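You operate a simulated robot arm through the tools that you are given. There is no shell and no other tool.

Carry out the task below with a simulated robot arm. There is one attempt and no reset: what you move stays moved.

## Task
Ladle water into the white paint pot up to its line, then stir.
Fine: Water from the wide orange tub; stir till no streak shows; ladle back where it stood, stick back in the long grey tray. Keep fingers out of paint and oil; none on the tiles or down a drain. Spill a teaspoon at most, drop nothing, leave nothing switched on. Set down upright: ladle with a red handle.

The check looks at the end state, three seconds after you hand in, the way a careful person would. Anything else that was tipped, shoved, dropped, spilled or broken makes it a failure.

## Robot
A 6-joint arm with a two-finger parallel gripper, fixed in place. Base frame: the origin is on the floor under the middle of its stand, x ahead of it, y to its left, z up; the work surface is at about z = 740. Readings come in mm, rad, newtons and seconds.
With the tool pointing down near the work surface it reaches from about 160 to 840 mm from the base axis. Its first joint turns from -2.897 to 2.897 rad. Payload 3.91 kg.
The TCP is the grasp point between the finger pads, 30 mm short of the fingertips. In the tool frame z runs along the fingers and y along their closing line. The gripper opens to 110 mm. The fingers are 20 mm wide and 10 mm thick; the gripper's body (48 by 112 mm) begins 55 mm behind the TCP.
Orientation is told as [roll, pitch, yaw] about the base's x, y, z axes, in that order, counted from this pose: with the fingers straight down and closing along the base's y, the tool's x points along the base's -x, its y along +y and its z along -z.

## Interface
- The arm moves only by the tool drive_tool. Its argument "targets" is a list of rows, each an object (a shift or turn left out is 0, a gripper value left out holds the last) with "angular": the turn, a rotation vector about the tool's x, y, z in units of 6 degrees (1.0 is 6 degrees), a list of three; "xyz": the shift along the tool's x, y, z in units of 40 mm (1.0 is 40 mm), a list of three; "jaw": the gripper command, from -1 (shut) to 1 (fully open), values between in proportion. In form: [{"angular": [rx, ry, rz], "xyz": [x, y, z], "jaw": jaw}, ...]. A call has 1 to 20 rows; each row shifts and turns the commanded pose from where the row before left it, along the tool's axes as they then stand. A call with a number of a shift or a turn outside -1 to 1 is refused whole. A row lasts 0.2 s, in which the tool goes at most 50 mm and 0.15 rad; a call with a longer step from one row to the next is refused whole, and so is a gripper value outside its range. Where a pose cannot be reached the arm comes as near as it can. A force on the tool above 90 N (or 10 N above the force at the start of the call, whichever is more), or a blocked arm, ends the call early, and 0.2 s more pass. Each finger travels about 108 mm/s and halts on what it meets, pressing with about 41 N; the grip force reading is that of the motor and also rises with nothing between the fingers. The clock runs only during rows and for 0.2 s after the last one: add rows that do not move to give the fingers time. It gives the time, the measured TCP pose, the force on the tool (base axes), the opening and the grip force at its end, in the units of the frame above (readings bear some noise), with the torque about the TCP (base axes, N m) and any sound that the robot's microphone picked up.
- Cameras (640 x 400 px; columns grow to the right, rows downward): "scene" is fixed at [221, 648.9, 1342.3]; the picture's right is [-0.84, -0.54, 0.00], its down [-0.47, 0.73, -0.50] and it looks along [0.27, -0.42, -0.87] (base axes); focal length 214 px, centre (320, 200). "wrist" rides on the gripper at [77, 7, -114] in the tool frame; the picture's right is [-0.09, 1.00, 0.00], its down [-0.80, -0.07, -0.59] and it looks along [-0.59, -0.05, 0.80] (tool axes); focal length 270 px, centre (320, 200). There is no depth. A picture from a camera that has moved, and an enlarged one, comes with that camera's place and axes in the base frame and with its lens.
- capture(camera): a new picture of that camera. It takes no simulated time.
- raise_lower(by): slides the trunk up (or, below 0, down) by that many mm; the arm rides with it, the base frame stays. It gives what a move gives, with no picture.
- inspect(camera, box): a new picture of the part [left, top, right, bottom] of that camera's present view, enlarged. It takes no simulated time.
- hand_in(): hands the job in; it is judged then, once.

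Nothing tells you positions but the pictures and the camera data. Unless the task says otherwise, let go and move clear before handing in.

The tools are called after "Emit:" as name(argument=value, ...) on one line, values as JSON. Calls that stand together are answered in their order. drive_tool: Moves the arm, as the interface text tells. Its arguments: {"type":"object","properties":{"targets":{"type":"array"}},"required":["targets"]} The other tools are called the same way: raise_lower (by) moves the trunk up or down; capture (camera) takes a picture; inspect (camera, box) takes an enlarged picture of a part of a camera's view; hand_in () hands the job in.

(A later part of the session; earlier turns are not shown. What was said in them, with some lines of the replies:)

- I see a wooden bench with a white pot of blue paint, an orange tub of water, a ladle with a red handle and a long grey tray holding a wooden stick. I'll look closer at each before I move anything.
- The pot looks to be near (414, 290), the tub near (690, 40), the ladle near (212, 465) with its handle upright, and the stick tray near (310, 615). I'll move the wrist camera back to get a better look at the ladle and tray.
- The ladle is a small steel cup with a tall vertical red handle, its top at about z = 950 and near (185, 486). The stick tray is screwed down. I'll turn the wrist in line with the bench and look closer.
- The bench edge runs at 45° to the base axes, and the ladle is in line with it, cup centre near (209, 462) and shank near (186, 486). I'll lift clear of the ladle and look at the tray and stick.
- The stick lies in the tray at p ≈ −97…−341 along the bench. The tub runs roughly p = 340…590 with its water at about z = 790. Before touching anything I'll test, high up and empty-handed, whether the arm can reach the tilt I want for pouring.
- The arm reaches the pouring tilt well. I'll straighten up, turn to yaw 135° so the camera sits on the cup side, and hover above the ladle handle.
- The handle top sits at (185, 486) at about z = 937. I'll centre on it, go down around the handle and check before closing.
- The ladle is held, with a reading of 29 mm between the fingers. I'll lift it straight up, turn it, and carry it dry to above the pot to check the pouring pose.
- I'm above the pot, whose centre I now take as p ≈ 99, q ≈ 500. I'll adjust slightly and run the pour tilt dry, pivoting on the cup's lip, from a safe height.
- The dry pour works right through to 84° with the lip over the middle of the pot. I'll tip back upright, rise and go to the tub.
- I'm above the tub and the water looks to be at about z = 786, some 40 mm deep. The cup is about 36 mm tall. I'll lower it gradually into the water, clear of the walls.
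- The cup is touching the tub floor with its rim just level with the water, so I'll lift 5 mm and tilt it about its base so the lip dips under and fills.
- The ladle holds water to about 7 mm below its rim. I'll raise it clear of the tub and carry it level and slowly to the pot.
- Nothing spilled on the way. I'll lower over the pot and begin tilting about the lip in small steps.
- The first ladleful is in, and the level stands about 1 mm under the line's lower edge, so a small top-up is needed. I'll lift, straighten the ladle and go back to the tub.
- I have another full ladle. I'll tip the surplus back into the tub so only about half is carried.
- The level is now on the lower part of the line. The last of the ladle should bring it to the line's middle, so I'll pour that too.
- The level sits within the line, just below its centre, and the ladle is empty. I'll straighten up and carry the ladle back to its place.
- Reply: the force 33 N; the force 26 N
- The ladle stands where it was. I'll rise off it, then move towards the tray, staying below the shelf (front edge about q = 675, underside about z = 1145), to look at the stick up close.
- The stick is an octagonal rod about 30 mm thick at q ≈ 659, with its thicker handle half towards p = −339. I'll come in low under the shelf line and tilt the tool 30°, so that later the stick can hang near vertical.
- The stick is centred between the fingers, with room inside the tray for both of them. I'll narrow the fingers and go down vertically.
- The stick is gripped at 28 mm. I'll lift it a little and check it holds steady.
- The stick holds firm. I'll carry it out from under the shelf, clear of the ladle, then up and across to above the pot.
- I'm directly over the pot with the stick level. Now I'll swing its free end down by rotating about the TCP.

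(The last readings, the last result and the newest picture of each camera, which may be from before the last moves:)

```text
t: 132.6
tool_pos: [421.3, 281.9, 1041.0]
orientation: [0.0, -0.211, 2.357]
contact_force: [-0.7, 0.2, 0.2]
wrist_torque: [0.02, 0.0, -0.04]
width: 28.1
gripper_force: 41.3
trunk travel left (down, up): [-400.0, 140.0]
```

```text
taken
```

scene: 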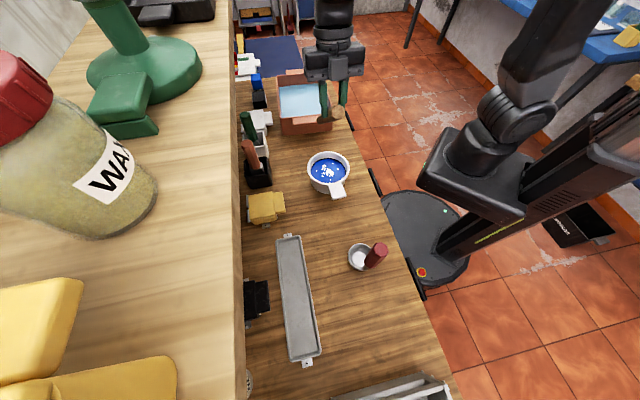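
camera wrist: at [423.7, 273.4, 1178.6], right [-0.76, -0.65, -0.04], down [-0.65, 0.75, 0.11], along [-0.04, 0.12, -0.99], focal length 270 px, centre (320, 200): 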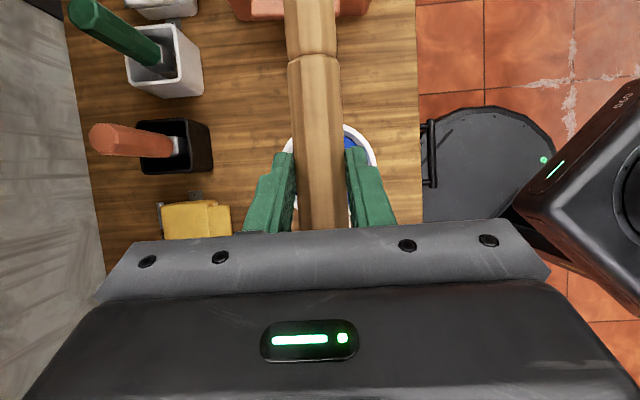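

Emit:
drive_tool(targets=[{"angular": [0, -1, 0]}, {"angular": [0, -1, 0]}, {"angular": [0, -1, 0]}, {"angular": [0, -1, 0]}, {"angular": [0, -1, 0]}, {"angular": [0, -1, 0]}, {"angular": [0, -0.33, 0]}, {}])

Emit:
capture(camera="scene")

Emit:
inspect(camera="scene", box=[280, 70, 400, 205])

Emit:
capture(camera="wrist")

```text
t: 134.4
tool_pos: [422.3, 283.6, 1040.6]
orientation: [-0.001, -0.873, 2.355]
contact_force: [-0.3, -0.6, -1.3]
wrist_torque: [0.0, -0.01, 0.01]
width: 28.1
gripper_force: 41.3
trunk travel left (down, up): [-400.0, 140.0]
```

```text
taken
```

scene: 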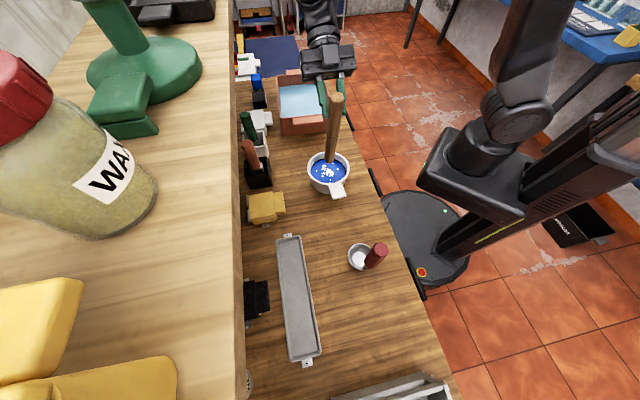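

```text
2.96 times, centred on (340, 138) of scene
camera zoom: at [221.0, 648.9, 1342.3], right [-0.84, -0.54, 0.0], down [-0.47, 0.73, -0.5], along [0.27, -0.42, -0.87], focal length 636 px, centre (261, 385)
```

zoom: 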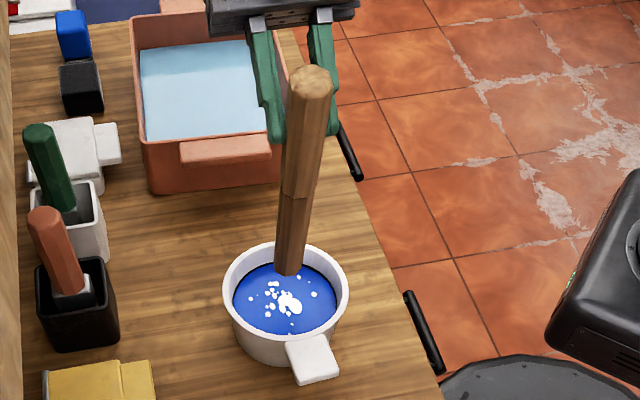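

```text
taken
camera wrist: at [513.6, 182.2, 1055.2], right [-0.75, -0.66, 0.07], down [0.01, 0.09, 1.0], along [-0.67, 0.74, -0.06], focal length 270 px, centre (320, 200)
```

wrist: 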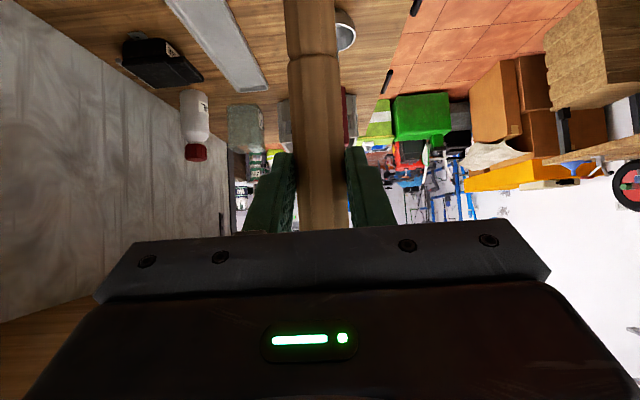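

The stick hangs over the middle of the pot. I'll lower its end slowly into the paint, keeping clear of the walls and floor.

Emit:
drive_tool(targets=[{"xyz": [0.19, 0, 0.16]}, {"xyz": [0.23, 0, 0.193]}, {"xyz": [0.23, 0, 0.193]}, {"xyz": [0.23, 0, 0.193]}, {"xyz": [0.19, 0, 0.16]}, {"xyz": [0.115, 0, 0.0965]}, {"xyz": [0.115, 0, 0.0965]}, {"xyz": [0.115, 0, 0.0965]}, {"xyz": [0.115, 0, 0.0965]}, {}])

Emit:
inspect(camera="scene", box=[290, 110, 370, 205])

```text
t: 136.6
tool_pos: [420.7, 283.3, 960.3]
orientation: [0.0, -0.873, 2.355]
contact_force: [-0.8, 1.2, -1.3]
wrist_torque: [0.01, 0.04, 0.03]
width: 28.2
gripper_force: 40.5
trunk travel left (down, up): [-400.0, 140.0]
```

```text
4.21 times, centred on (330, 158) of scene
camera zoom: at [221.0, 648.9, 1342.3], right [-0.84, -0.54, 0.0], down [-0.47, 0.73, -0.5], along [0.27, -0.42, -0.87], focal length 903 px, centre (278, 379)
```

zoom: 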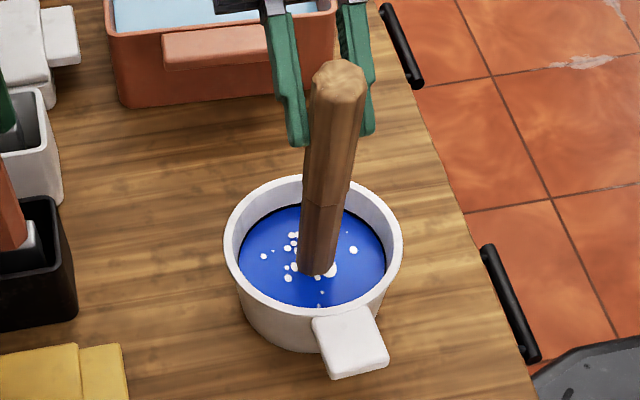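

The tip is in the paint with no contact. I'll stir in one gentle circle, staying clear of the walls, and check.

Emit:
drive_tool(targets=[{"xyz": [0.0766, 0, 0.0643]}, {"xyz": [0.1543, -0.0275, -0.1838]}, {"xyz": [0.1543, -0.0275, -0.1838]}, {"xyz": [-0.0474, -0.275, 0.0565]}, {"xyz": [-0.1294, -0.2013, 0.1542]}, {"xyz": [-0.1768, -0.0738, 0.2107]}, {"xyz": [-0.1768, 0.0738, 0.2107]}, {"xyz": [-0.1294, 0.2013, 0.1542]}, {"xyz": [-0.0474, 0.275, 0.0565]}, {"xyz": [0.0474, 0.275, -0.0565]}, {"xyz": [0.1294, 0.2013, -0.1542]}, {"xyz": [0.1768, 0.0738, -0.2107]}, {"xyz": [0.1768, -0.0738, -0.2107]}, {"xyz": [0.1294, -0.2013, -0.1542]}, {"xyz": [0.0474, -0.275, -0.0565]}])

Emit:
inspect(camera="scene", box=[290, 110, 370, 205])

```text
t: 139.8
tool_pos: [435.7, 271.6, 955.2]
orientation: [-0.001, -0.873, 2.354]
contact_force: [0.3, 0.4, 0.2]
wrist_torque: [-0.01, -0.01, -0.01]
width: 28.4
gripper_force: 40.7
trunk travel left (down, up): [-400.0, 140.0]
```

```text
4.21 times, centred on (330, 158) of scene
camera zoom: at [221.0, 648.9, 1342.3], right [-0.84, -0.54, 0.0], down [-0.47, 0.73, -0.5], along [0.27, -0.42, -0.87], focal length 903 px, centre (278, 379)
```

zoom: 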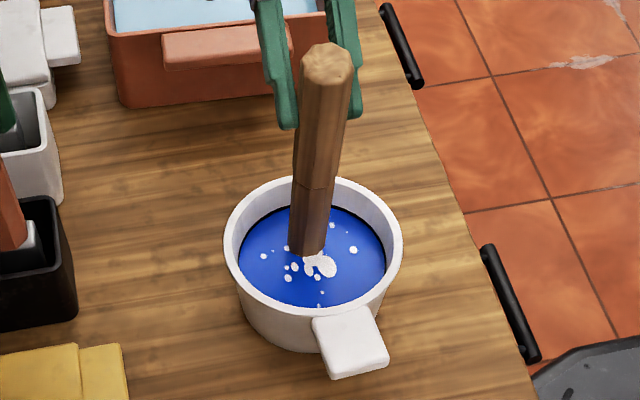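

No contact, but the streaks haven't mixed yet, so I'll keep stirring with several more circles.

Emit:
drive_tool(targets=[{"xyz": [-0.0828, -0.3535, 0.0986]}, {"xyz": [-0.2095, -0.1881, 0.2495]}, {"xyz": [-0.2382, 0.0654, 0.2838]}, {"xyz": [-0.1555, 0.2883, 0.1852]}, {"xyz": [0, 0.3763, 0]}, {"xyz": [0.1555, 0.2883, -0.1852]}, {"xyz": [0.2382, 0.0654, -0.2838]}, {"xyz": [0.2095, -0.1881, -0.2495]}, {"xyz": [0.0828, -0.3535, -0.0986]}, {"xyz": [-0.0828, -0.3535, 0.0986]}, {"xyz": [-0.2095, -0.1881, 0.2495]}, {"xyz": [-0.2382, 0.0654, 0.2838]}, {"xyz": [-0.1555, 0.2883, 0.1852]}, {"xyz": [0, 0.3763, 0]}, {"xyz": [0.1555, 0.2883, -0.1852]}, {"xyz": [0.2382, 0.0654, -0.2838]}, {"xyz": [0.2095, -0.1881, -0.2495]}, {"xyz": [0.0828, -0.3535, -0.0986]}])

Emit:
inspect(camera="scene", box=[290, 110, 370, 205])

```text
t: 143.6
tool_pos: [437.1, 270.4, 956.2]
orientation: [0.0, -0.874, 2.353]
contact_force: [-0.8, 0.3, -0.5]
wrist_torque: [0.01, -0.04, 0.03]
width: 28.5
gripper_force: 41.1
trunk travel left (down, up): [-400.0, 140.0]
```

```text
4.21 times, centred on (330, 158) of scene
camera zoom: at [221.0, 648.9, 1342.3], right [-0.84, -0.54, 0.0], down [-0.47, 0.73, -0.5], along [0.27, -0.42, -0.87], focal length 903 px, centre (278, 379)
```

zoom: 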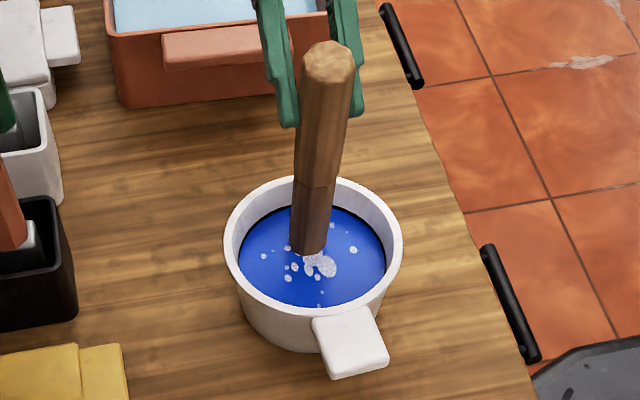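

The streaks are starting to break up, so I'll keep stirring the same way.

Emit:
drive_tool(targets=[{"xyz": [-0.0828, -0.3535, 0.0986]}, {"xyz": [-0.2095, -0.1881, 0.2495]}, {"xyz": [-0.2382, 0.0654, 0.2838]}, {"xyz": [-0.1555, 0.2883, 0.1852]}, {"xyz": [0, 0.3763, 0]}, {"xyz": [0.1555, 0.2883, -0.1852]}, {"xyz": [0.2382, 0.0654, -0.2838]}, {"xyz": [0.2095, -0.1881, -0.2495]}, {"xyz": [0.0828, -0.3535, -0.0986]}, {"xyz": [-0.0828, -0.3535, 0.0986]}, {"xyz": [-0.2095, -0.1881, 0.2495]}, {"xyz": [-0.2382, 0.0654, 0.2838]}, {"xyz": [-0.1555, 0.2883, 0.1852]}, {"xyz": [0, 0.3763, 0]}, {"xyz": [0.1555, 0.2883, -0.1852]}, {"xyz": [0.2382, 0.0654, -0.2838]}, {"xyz": [0.2095, -0.1881, -0.2495]}, {"xyz": [0.0828, -0.3535, -0.0986]}])

Emit:
drive_tool(targets=[{"xyz": [-0.0828, -0.3535, 0.0986]}, {"xyz": [-0.2095, -0.1881, 0.2495]}, {"xyz": [-0.2382, 0.0654, 0.2838]}, {"xyz": [-0.1555, 0.2883, 0.1852]}, {"xyz": [0, 0.3763, 0]}, {"xyz": [0.1555, 0.2883, -0.1852]}, {"xyz": [0.2382, 0.0654, -0.2838]}, {"xyz": [0.2095, -0.1881, -0.2495]}, {"xyz": [0.0828, -0.3535, -0.0986]}, {"xyz": [-0.0828, -0.3535, 0.0986]}, {"xyz": [-0.2095, -0.1881, 0.2495]}, {"xyz": [-0.2382, 0.0654, 0.2838]}, {"xyz": [-0.1555, 0.2883, 0.1852]}, {"xyz": [0, 0.3763, 0]}, {"xyz": [0.1555, 0.2883, -0.1852]}, {"xyz": [0.2382, 0.0654, -0.2838]}, {"xyz": [0.2095, -0.1881, -0.2495]}, {"xyz": [0.0828, -0.3535, -0.0986]}])

Emit:
inspect(camera="scene", box=[290, 110, 370, 205])

```text
t: 147.4
tool_pos: [435.9, 272.3, 957.1]
orientation: [0.0, -0.872, 2.354]
contact_force: [0.0, -0.3, -2.2]
wrist_torque: [-0.02, -0.04, -0.02]
width: 28.6
gripper_force: 40.9
trunk travel left (down, up): [-400.0, 140.0]
```

```text
t: 151.2
tool_pos: [434.1, 269.3, 956.2]
orientation: [0.0, -0.874, 2.355]
contact_force: [0.0, 0.5, -0.1]
wrist_torque: [-0.02, 0.01, -0.01]
width: 28.0
gripper_force: 40.9
trunk travel left (down, up): [-400.0, 140.0]
```

```text
4.21 times, centred on (330, 158) of scene
camera zoom: at [221.0, 648.9, 1342.3], right [-0.84, -0.54, 0.0], down [-0.47, 0.73, -0.5], along [0.27, -0.42, -0.87], focal length 903 px, centre (278, 379)
```

zoom: 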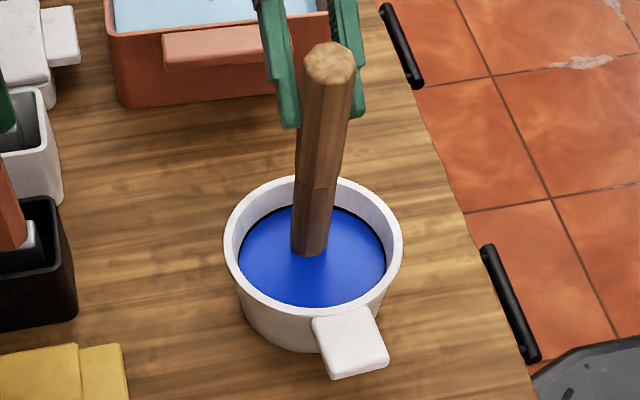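

Emit:
drive_tool(targets=[{"xyz": [-0.0828, -0.3535, 0.0986]}, {"xyz": [-0.2095, -0.1881, 0.2495]}, {"xyz": [-0.2382, 0.0654, 0.2838]}, {"xyz": [-0.1555, 0.2883, 0.1852]}, {"xyz": [0, 0.3763, 0]}, {"xyz": [0.1555, 0.2883, -0.1852]}, {"xyz": [0.2382, 0.0654, -0.2838]}, {"xyz": [0.2095, -0.1881, -0.2495]}, {"xyz": [0.0828, -0.3535, -0.0986]}, {"xyz": [-0.0828, -0.3535, 0.0986]}, {"xyz": [-0.2095, -0.1881, 0.2495]}, {"xyz": [-0.2382, 0.0654, 0.2838]}, {"xyz": [-0.1555, 0.2883, 0.1852]}, {"xyz": [0, 0.3763, 0]}, {"xyz": [0.1555, 0.2883, -0.1852]}, {"xyz": [0.2382, 0.0654, -0.2838]}, {"xyz": [0.2095, -0.1881, -0.2495]}, {"xyz": [0.0828, -0.3535, -0.0986]}])

Emit:
drive_tool(targets=[{"xyz": [-0.1543, 0.0275, 0.1838]}, {"xyz": [-0.1543, 0.0275, 0.1838]}, {"xyz": [-0.0766, 0, -0.0643]}, {"xyz": [-0.115, 0, -0.0965]}, {"xyz": [-0.115, 0, -0.0965]}, {"xyz": [-0.115, 0, -0.0965]}, {"xyz": [-0.19, 0, -0.16]}, {"xyz": [-0.19, 0, -0.16]}, {"xyz": [-0.19, 0, -0.16]}, {}, {}, {}, {}, {}])

Emit:
inspect(camera="scene", box=[290, 110, 370, 205])

Emit:
capture(camera="scene")

```text
t: 155.0
tool_pos: [435.7, 270.7, 956.3]
orientation: [0.0, -0.874, 2.355]
contact_force: [-0.4, -0.4, -0.1]
wrist_torque: [0.02, -0.01, -0.02]
width: 28.3
gripper_force: 41.0
trunk travel left (down, up): [-400.0, 140.0]
```

```text
t: 158.0
tool_pos: [419.4, 282.3, 1008.7]
orientation: [0.0, -0.874, 2.355]
contact_force: [0.1, 0.4, -1.9]
wrist_torque: [0.0, 0.0, -0.04]
width: 28.1
gripper_force: 41.1
trunk travel left (down, up): [-400.0, 140.0]
```

```text
4.21 times, centred on (330, 158) of scene
camera zoom: at [221.0, 648.9, 1342.3], right [-0.84, -0.54, 0.0], down [-0.47, 0.73, -0.5], along [0.27, -0.42, -0.87], focal length 903 px, centre (278, 379)
```

zoom: 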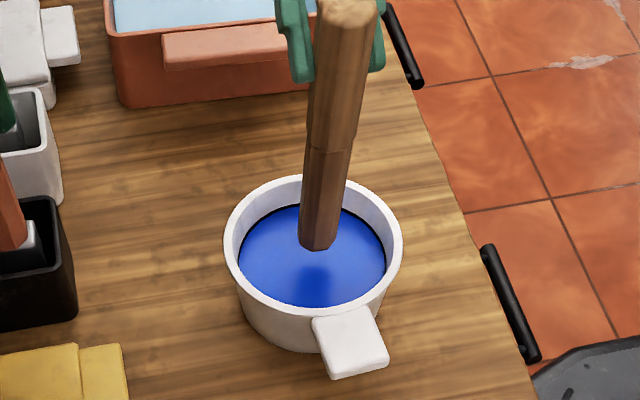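

```text
taken
```

scene: 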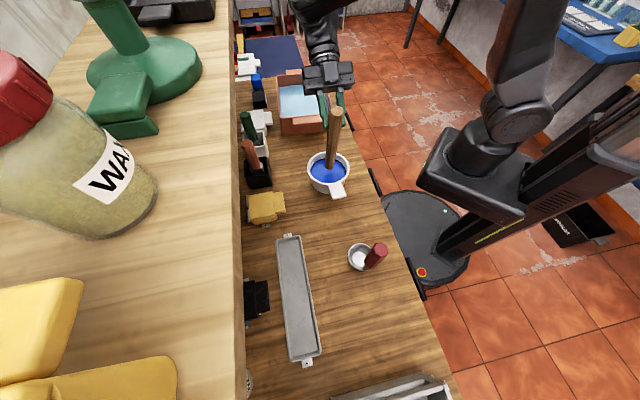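

No streaks remain. I'll let the stick drip over the pot for a few seconds before moving it.

Emit:
drive_tool(targets=[{}, {}, {}, {}, {}, {}, {}, {}, {}, {}, {}, {}, {}, {}, {}, {}, {}, {}, {}, {}])

Emit:
inspect(camera="scene", box=[305, 130, 355, 190])

```text
t: 162.2
tool_pos: [421.0, 281.9, 1006.2]
orientation: [0.0, -0.872, 2.354]
contact_force: [-0.5, -0.3, -0.7]
wrist_torque: [-0.01, 0.02, 0.04]
width: 28.0
gripper_force: 40.8
trunk travel left (down, up): [-400.0, 140.0]
```

```text
6.67 times, centred on (330, 160) of scene
camera zoom: at [221.0, 648.9, 1342.3], right [-0.84, -0.54, 0.0], down [-0.47, 0.73, -0.5], along [0.27, -0.42, -0.87], focal length 1430 px, centre (253, 467)
```

zoom: 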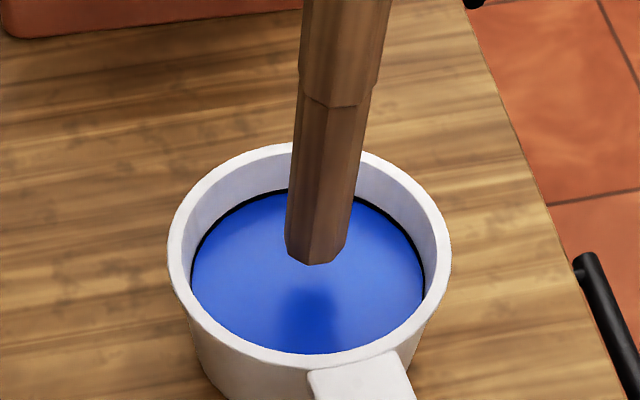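

Emit:
drive_tool(targets=[{"xyz": [-0.326, 0, -0.273]}, {"xyz": [-0.326, 0, -0.273]}, {"angular": [0, 1, 0]}, {"angular": [0, 1, 0]}, {"angular": [0, 1, 0]}, {"angular": [0, 1, 0]}, {"angular": [0, 1, 0]}, {"angular": [0, 1, 0]}, {"angular": [0, 1, 0]}, {"angular": [0, 1, 0]}, {"angular": [0, 1, 0]}, {"angular": [0, 1, 0]}, {"angular": [0, 1, 0]}, {"angular": [0, 1, 0]}, {"angular": [0, 1, 0]}, {"angular": [0, 0.33, 0]}, {}])

Emit:
capture(camera="wrist")

Emit:
inspect(camera="scene", box=[290, 110, 370, 205])

```text
t: 165.8
tool_pos: [420.4, 283.0, 1040.6]
orientation: [0.0, 0.526, 2.357]
contact_force: [0.0, -0.1, -0.2]
wrist_torque: [0.03, 0.01, 0.01]
width: 28.1
gripper_force: 40.9
trunk travel left (down, up): [-400.0, 140.0]
```

```text
taken
camera wrist: at [421.9, 272.6, 1179.9], right [-0.76, -0.65, -0.04], down [-0.65, 0.75, 0.11], along [-0.04, 0.11, -0.99], focal length 270 px, centre (320, 200)
```

wrist: 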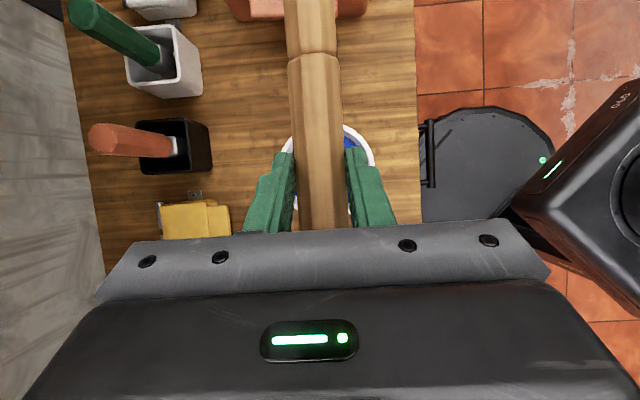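

```text
4.21 times, centred on (330, 158) of scene
camera zoom: at [221.0, 648.9, 1342.3], right [-0.84, -0.54, 0.0], down [-0.47, 0.73, -0.5], along [0.27, -0.42, -0.87], focal length 903 px, centre (278, 379)
```

zoom: 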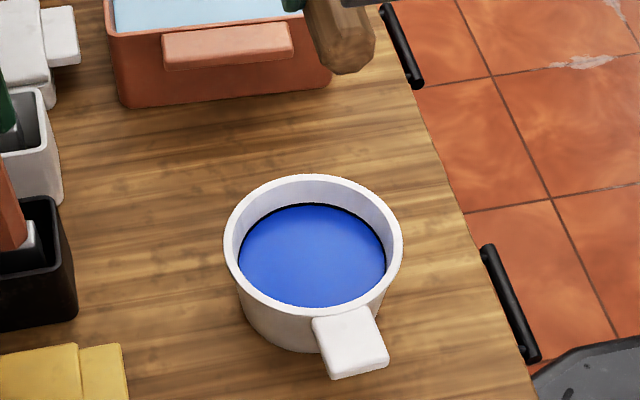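

Emit:
drive_tool(targets=[{"xyz": [0, -0.77, 0]}, {"xyz": [0, -0.8, 0]}, {"xyz": [0, -0.795, 0]}, {"xyz": [-0.7, 0, -0.404]}, {"xyz": [-0.876, 0, -0.506]}, {"xyz": [-0.876, 0, -0.506]}, {"xyz": [-0.876, 0, -0.506]}, {"xyz": [-0.876, 0, -0.506]}, {"xyz": [-0.876, 0, -0.506]}, {"xyz": [-0.876, 0, -0.506]}, {"xyz": [-0.876, 0, -0.506]}, {"xyz": [-0.876, 0, -0.506]}, {"xyz": [-0.874, 0, -0.504]}, {}])

Emit:
drive_tool(targets=[{"xyz": [-0.425, 0, 0.736]}, {"xyz": [-0.425, 0, 0.736]}, {"xyz": [-0.425, 0, 0.736]}, {"xyz": [-0.425, 0, 0.736]}, {"xyz": [-0.425, 0, 0.736]}, {"xyz": [0, -0.85, 0]}, {"xyz": [0, -0.875, 0]}, {}])

Emit:
capture(camera="wrist")

Emit:
capture(camera="scene")

```text
t: 168.8
tool_pos: [207.1, 630.2, 1040.7]
orientation: [0.0, 0.522, 2.356]
contact_force: [-0.1, -0.6, -1.3]
wrist_torque: [0.03, 0.0, 0.04]
width: 28.2
gripper_force: 41.1
trunk travel left (down, up): [-400.0, 140.0]
```

```text
t: 170.6
tool_pos: [254.6, 679.1, 873.7]
orientation: [0.0, 0.524, 2.355]
contact_force: [0.0, 0.6, -0.1]
wrist_torque: [0.02, 0.06, -0.03]
width: 28.2
gripper_force: 40.6
trunk travel left (down, up): [-400.0, 140.0]
```

```text
taken
camera wrist: at [257.5, 668.5, 1012.0], right [-0.76, -0.65, -0.04], down [-0.65, 0.75, 0.11], along [-0.04, 0.12, -0.99], focal length 270 px, centre (320, 200)
```

wrist: 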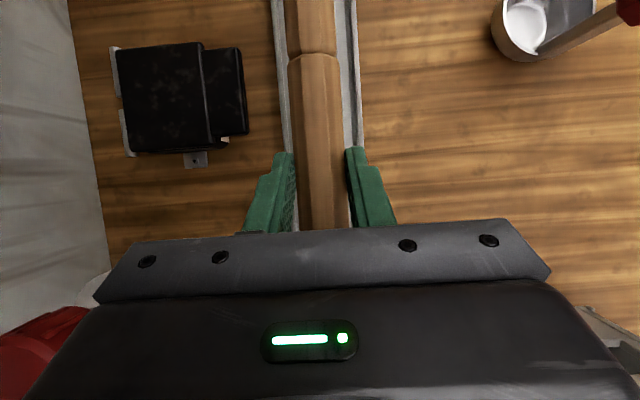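

```text
taken
```

scene: 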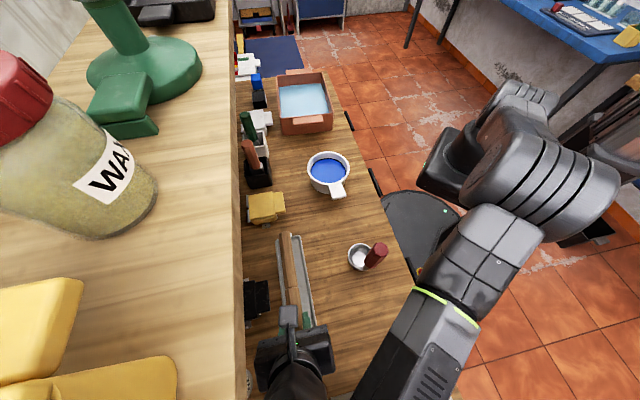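

Emit:
drive_tool(targets=[{"xyz": [-0.225, 0, 0.39]}, {"xyz": [-0.225, 0, 0.39]}, {"xyz": [-0.225, 0, 0.39]}, {"xyz": [-0.225, 0, 0.39]}, {}])

Emit:
inspect(camera="scene", box=[260, 225, 340, 345])

Emit:
inspect(camera="wrist", box=[240, 0, 400, 235])

```text
t: 171.8
tool_pos: [255.0, 679.0, 800.4]
orientation: [0.0, 0.523, 2.353]
contact_force: [-0.8, -0.2, 0.4]
wrist_torque: [0.04, 0.05, -0.02]
width: 28.6
gripper_force: 41.2
trunk travel left (down, up): [-400.0, 140.0]
```

```text
3.33 times, centred on (300, 285) of scene
camera zoom: at [221.0, 648.9, 1342.3], right [-0.84, -0.54, 0.0], down [-0.47, 0.73, -0.5], along [0.27, -0.42, -0.87], focal length 715 px, centre (387, -83)
```

zoom: 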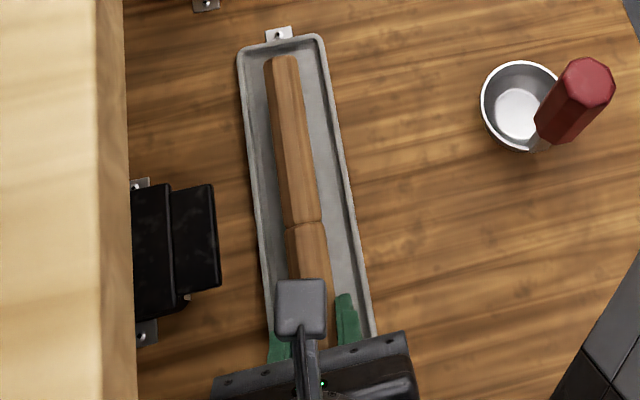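

```text
1.70 times, centred on (320, 118) of wrist
camera zoom: at [257.7, 668.7, 938.9], right [-0.76, -0.65, -0.04], down [-0.65, 0.75, 0.11], along [-0.04, 0.12, -0.99], focal length 460 px, centre (320, 340)
```

zoom: 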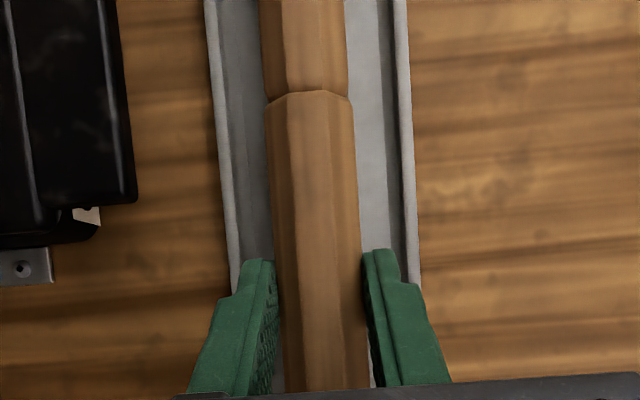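

Emit:
drive_tool(targets=[{"xyz": [-0.0625, 0, 0.108]}, {"xyz": [-0.0625, 0, 0.108]}, {}])

Emit:
drive_tool(targets=[{"xyz": [-0.025, 0, 0.043]}, {}])

Emit:
drive_tool(targets=[{"xyz": [-0.025, 0, 0.043]}, {}])

```text
t: 172.6
tool_pos: [256.0, 678.4, 789.8]
orientation: [0.001, 0.523, 2.353]
contact_force: [-0.4, -0.1, -0.1]
wrist_torque: [0.04, 0.05, -0.02]
width: 28.2
gripper_force: 40.6
trunk travel left (down, up): [-400.0, 140.0]
```

```text
t: 173.2
tool_pos: [255.1, 679.4, 788.5]
orientation: [0.0, 0.525, 2.355]
contact_force: [-0.1, 0.3, -0.4]
wrist_torque: [0.02, 0.05, -0.02]
width: 28.3
gripper_force: 40.9
trunk travel left (down, up): [-400.0, 140.0]
```

```text
t: 173.8
tool_pos: [256.2, 679.4, 785.5]
orientation: [-0.001, 0.524, 2.353]
contact_force: [0.4, -0.2, -1.3]
wrist_torque: [0.01, 0.05, 0.02]
width: 28.1
gripper_force: 41.4
trunk travel left (down, up): [-400.0, 140.0]
```

Emit:
drive_tool(targets=[{"xyz": [-0.0125, 0, 0.0217]}, {}])

Emit:
drive_tool(targets=[{"xyz": [-0.0125, 0, 0.0217]}, {}])

```text
t: 174.4
tool_pos: [255.9, 678.3, 785.3]
orientation: [0.0, 0.523, 2.354]
contact_force: [-0.2, -0.2, -0.5]
wrist_torque: [0.0, -0.03, -0.01]
width: 28.5
gripper_force: 40.7
trunk travel left (down, up): [-400.0, 140.0]
```

```text
t: 175.0
tool_pos: [255.7, 679.0, 785.4]
orientation: [-0.002, 0.522, 2.355]
contact_force: [-0.5, 2.5, 7.0]
wrist_torque: [-0.23, -0.29, 0.1]
width: 28.5
gripper_force: 41.4
trunk travel left (down, up): [-400.0, 140.0]
```

The stick rests on the tray floor. I'll open just enough to release it without touching the tray walls, then rise straight up.

Emit:
drive_tool(targets=[{"jaw": -0.44}, {"jaw": -0.37}, {"jaw": -0.345}, {}])

Emit:
drive_tool(targets=[{"xyz": [0.0625, 0, -0.108]}, {"xyz": [0.125, 0, -0.2165]}, {"xyz": [0.25, 0, -0.433]}, {"xyz": [0.25, 0, -0.433]}, {}])

Emit:
inspect(camera="wrist", box=[220, 0, 420, 235])

Emit:
inspect(camera="scene", box=[260, 225, 340, 345])

```text
t: 176.0
tool_pos: [256.6, 678.6, 784.6]
orientation: [0.0, 0.524, 2.354]
contact_force: [-0.5, -0.2, -0.3]
wrist_torque: [-0.01, 0.01, 0.0]
width: 36.0
gripper_force: 0.0
trunk travel left (down, up): [-400.0, 140.0]
```

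```text
t: 177.2
tool_pos: [256.2, 678.8, 838.1]
orientation: [-0.001, 0.523, 2.353]
contact_force: [0.2, -1.1, 0.2]
wrist_torque: [0.03, 0.01, 0.0]
width: 36.2
gripper_force: 0.1
trunk travel left (down, up): [-400.0, 140.0]
```

```text
1.70 times, centred on (320, 118) of wrist
camera zoom: at [257.3, 667.8, 977.0], right [-0.76, -0.65, -0.04], down [-0.65, 0.75, 0.11], along [-0.04, 0.11, -0.99], focal length 460 px, centre (320, 340)
```

zoom: 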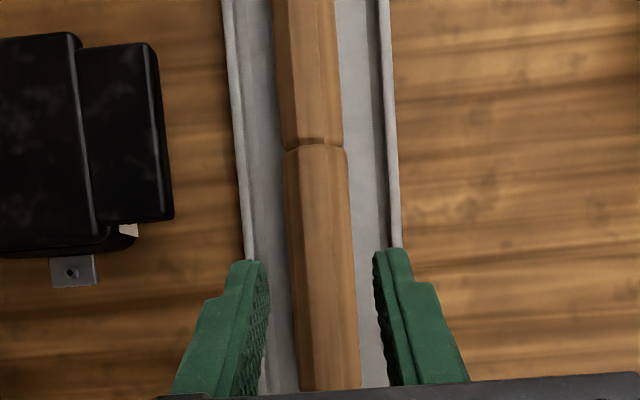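

```text
3.33 times, centred on (300, 285) of scene
camera zoom: at [221.0, 648.9, 1342.3], right [-0.84, -0.54, 0.0], down [-0.47, 0.73, -0.5], along [0.27, -0.42, -0.87], focal length 715 px, centre (387, -83)
```

zoom: 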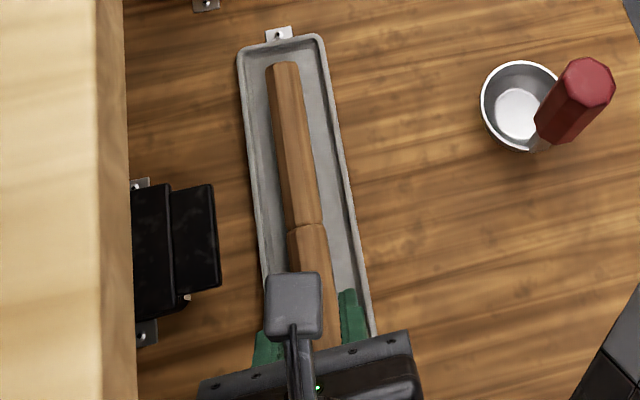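

Emit:
drive_tool(targets=[{"xyz": [0.4, 0, -0.693]}, {"xyz": [0, 0.875, 0]}, {"xyz": [0, 0.875, 0]}, {"xyz": [0.425, 0, -0.736]}, {"xyz": [0.425, 0, -0.736]}, {"xyz": [0.425, 0, -0.736]}, {"xyz": [0.425, 0, -0.736]}, {"xyz": [0.425, 0, -0.736]}, {"angular": [0, -1, 0]}, {"angular": [0, -1, 0]}, {"angular": [0, -1, 0]}, {"angular": [0, -1, 0]}, {"angular": [0, -1, 0]}, {}])

Emit:
capture(camera="wrist")

Emit:
capture(camera="scene")

```text
t: 180.2
tool_pos: [206.4, 628.5, 1041.0]
orientation: [0.0, -0.001, 2.353]
contact_force: [0.3, -0.2, -0.5]
wrist_torque: [-0.02, 0.01, -0.01]
width: 36.2
gripper_force: 0.0
trunk travel left (down, up): [-400.0, 140.0]
```

```text
taken
camera wrist: at [255.7, 570.7, 1156.1], right [-0.77, -0.64, 0.0], down [-0.52, 0.62, 0.6], along [-0.38, 0.46, -0.8], focal length 270 px, centre (320, 200)
```

wrist: 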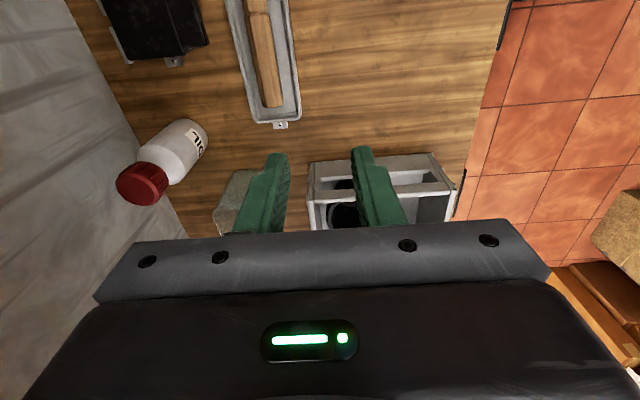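

```text
taken
```

scene: 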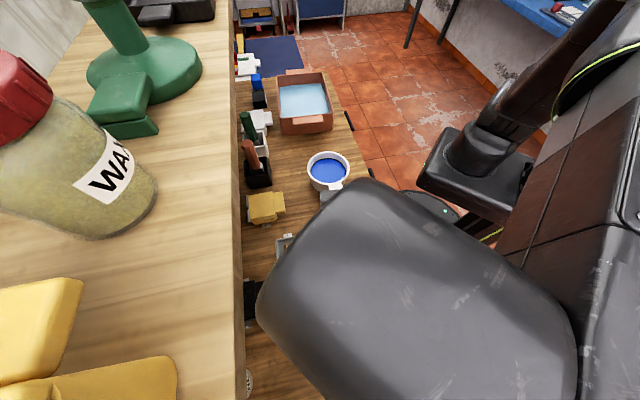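

Emit:
drive_tool(targets=[{"xyz": [0, 0.7, -0.25]}, {"xyz": [0, 0.8, -0.25]}, {"xyz": [0.3, 0.7, -0.25]}, {"xyz": [0.6, 0.6, -0.25]}, {"xyz": [0.6, 0.6, -0.25]}, {"xyz": [0.6, 0.4, -0.25]}, {"xyz": [0.6, 0, 0]}, {"xyz": [0.6, 0, 0]}, {}])

Emit:
capture(camera="scene")

Emit:
capture(camera="wrist")

```text
t: 182.2
tool_pos: [192.1, 426.8, 1100.5]
orientation: [0.0, -0.001, 2.356]
contact_force: [0.0, -0.3, -1.0]
wrist_torque: [-0.02, -0.02, -0.03]
width: 36.2
gripper_force: 0.0
trunk travel left (down, up): [-400.0, 140.0]
```

```text
taken
```

scene: 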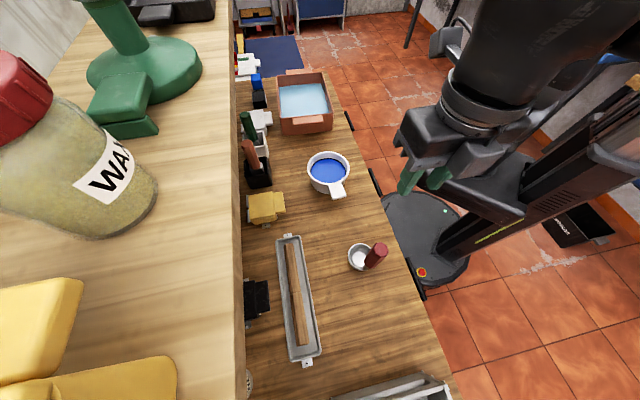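

```text
taken
camera wrist: at [242.1, 368.3, 1216.3], right [-0.77, -0.64, 0.0], down [-0.52, 0.62, 0.59], along [-0.38, 0.46, -0.8], focal length 270 px, centre (320, 200)
```

wrist: 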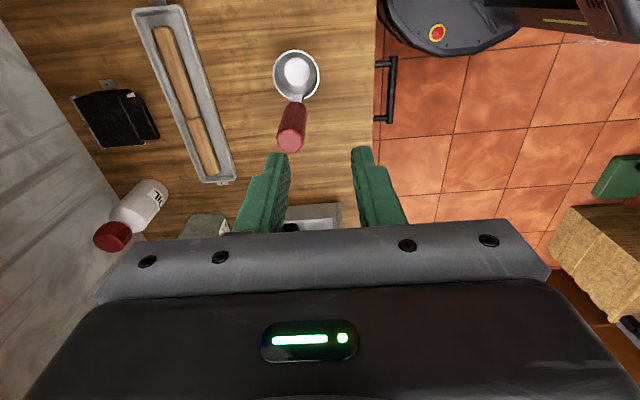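

Everything looks to be back in place. I'll check the pot, ladle, stick and bench closely before handing in.

Emit:
inspect(camera="scene", box=[300, 140, 360, 205])

Emit:
inspect(camera="scene", box=[320, 225, 416, 285])

Emit:
inspect(camera="scene", box=[230, 220, 390, 400])

Emit:
inspect(camera="scene", box=[230, 50, 390, 200])

```text
6.15 times, centred on (330, 172) of scene
camera zoom: at [221.0, 648.9, 1342.3], right [-0.84, -0.54, 0.0], down [-0.47, 0.73, -0.5], along [0.27, -0.42, -0.87], focal length 1320 px, centre (258, 369)
```

zoom: 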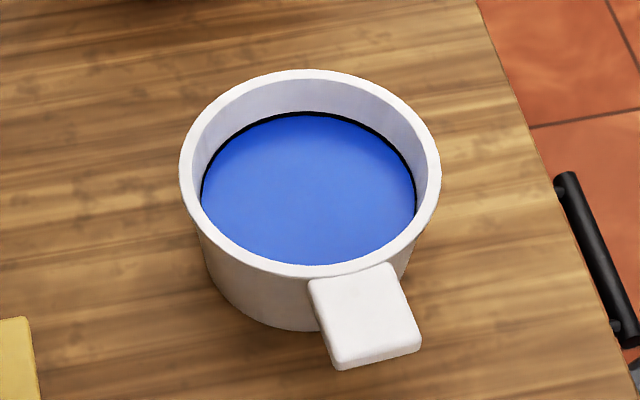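

```text
6.67 times, centred on (368, 255) of scene
camera zoom: at [221.0, 648.9, 1342.3], right [-0.84, -0.54, 0.0], down [-0.47, 0.73, -0.5], along [0.27, -0.42, -0.87], focal length 1430 px, centre (0, -167)
```

zoom: 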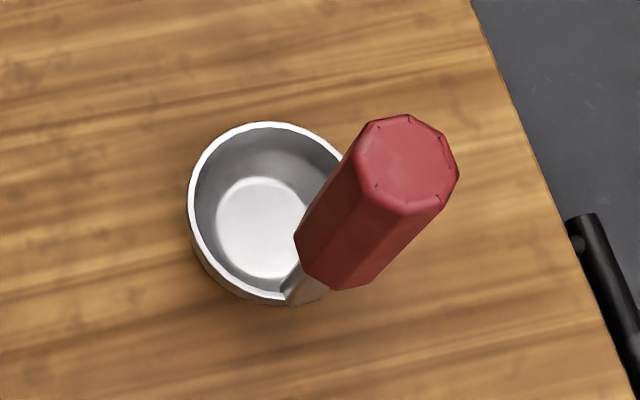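

```text
2.22 times, centred on (310, 310) of scene
camera zoom: at [221.0, 648.9, 1342.3], right [-0.84, -0.54, 0.0], down [-0.47, 0.73, -0.5], along [0.27, -0.42, -0.87], focal length 477 px, centre (342, -44)
```

zoom: 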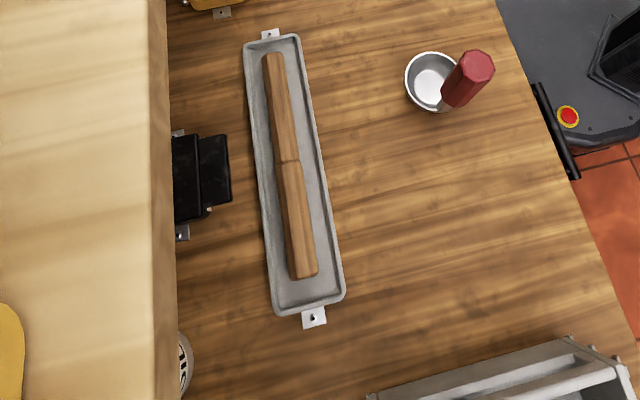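

```text
2.67 times, centred on (310, 125) of scene
camera zoom: at [221.0, 648.9, 1342.3], right [-0.84, -0.54, 0.0], down [-0.47, 0.73, -0.5], along [0.27, -0.42, -0.87], focal length 572 px, centre (347, 400)
```

zoom: 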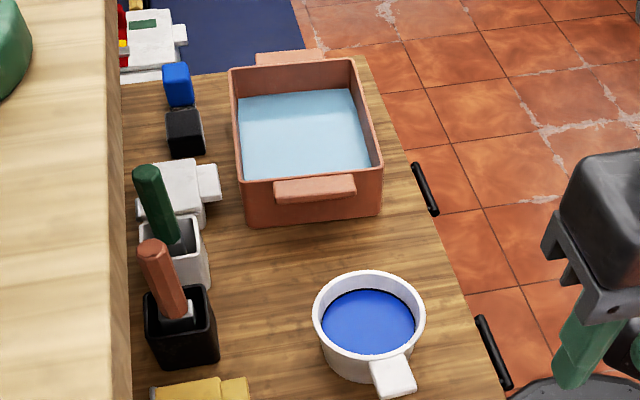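

The pot is filled to its line and evenly mixed. The ladle stands upright within about 4 mm of where it stood, and the stick is back in its tray. I see no spills, nothing else looks disturbed, and the gripper is empty and clear, so I'm handing in.

Emit:
hand_in()

```text
The job is handed in.
```

I filled the white pot with water from the orange tub up to its line and stirred until no streaks showed, then handed the job in. I don't know the result of the check.

- **Level:** it took one full ladle and part of a second. The paint now sits within the black line, about 1 mm below its centre.
- **Ladle:** it stands upright on the bench, about 4 mm from where it was.
- **Stick:** it lies in the long grey tray in about the same position as before. I let it drip over the pot for about five seconds first.
- **Spills and other objects:** in the last pictures I saw no water or paint on the bench or tiles, and nothing else looked moved. The fingers stayed well above the paint.

The arm is clear of the bench, and the gripper is empty. I switched nothing on.
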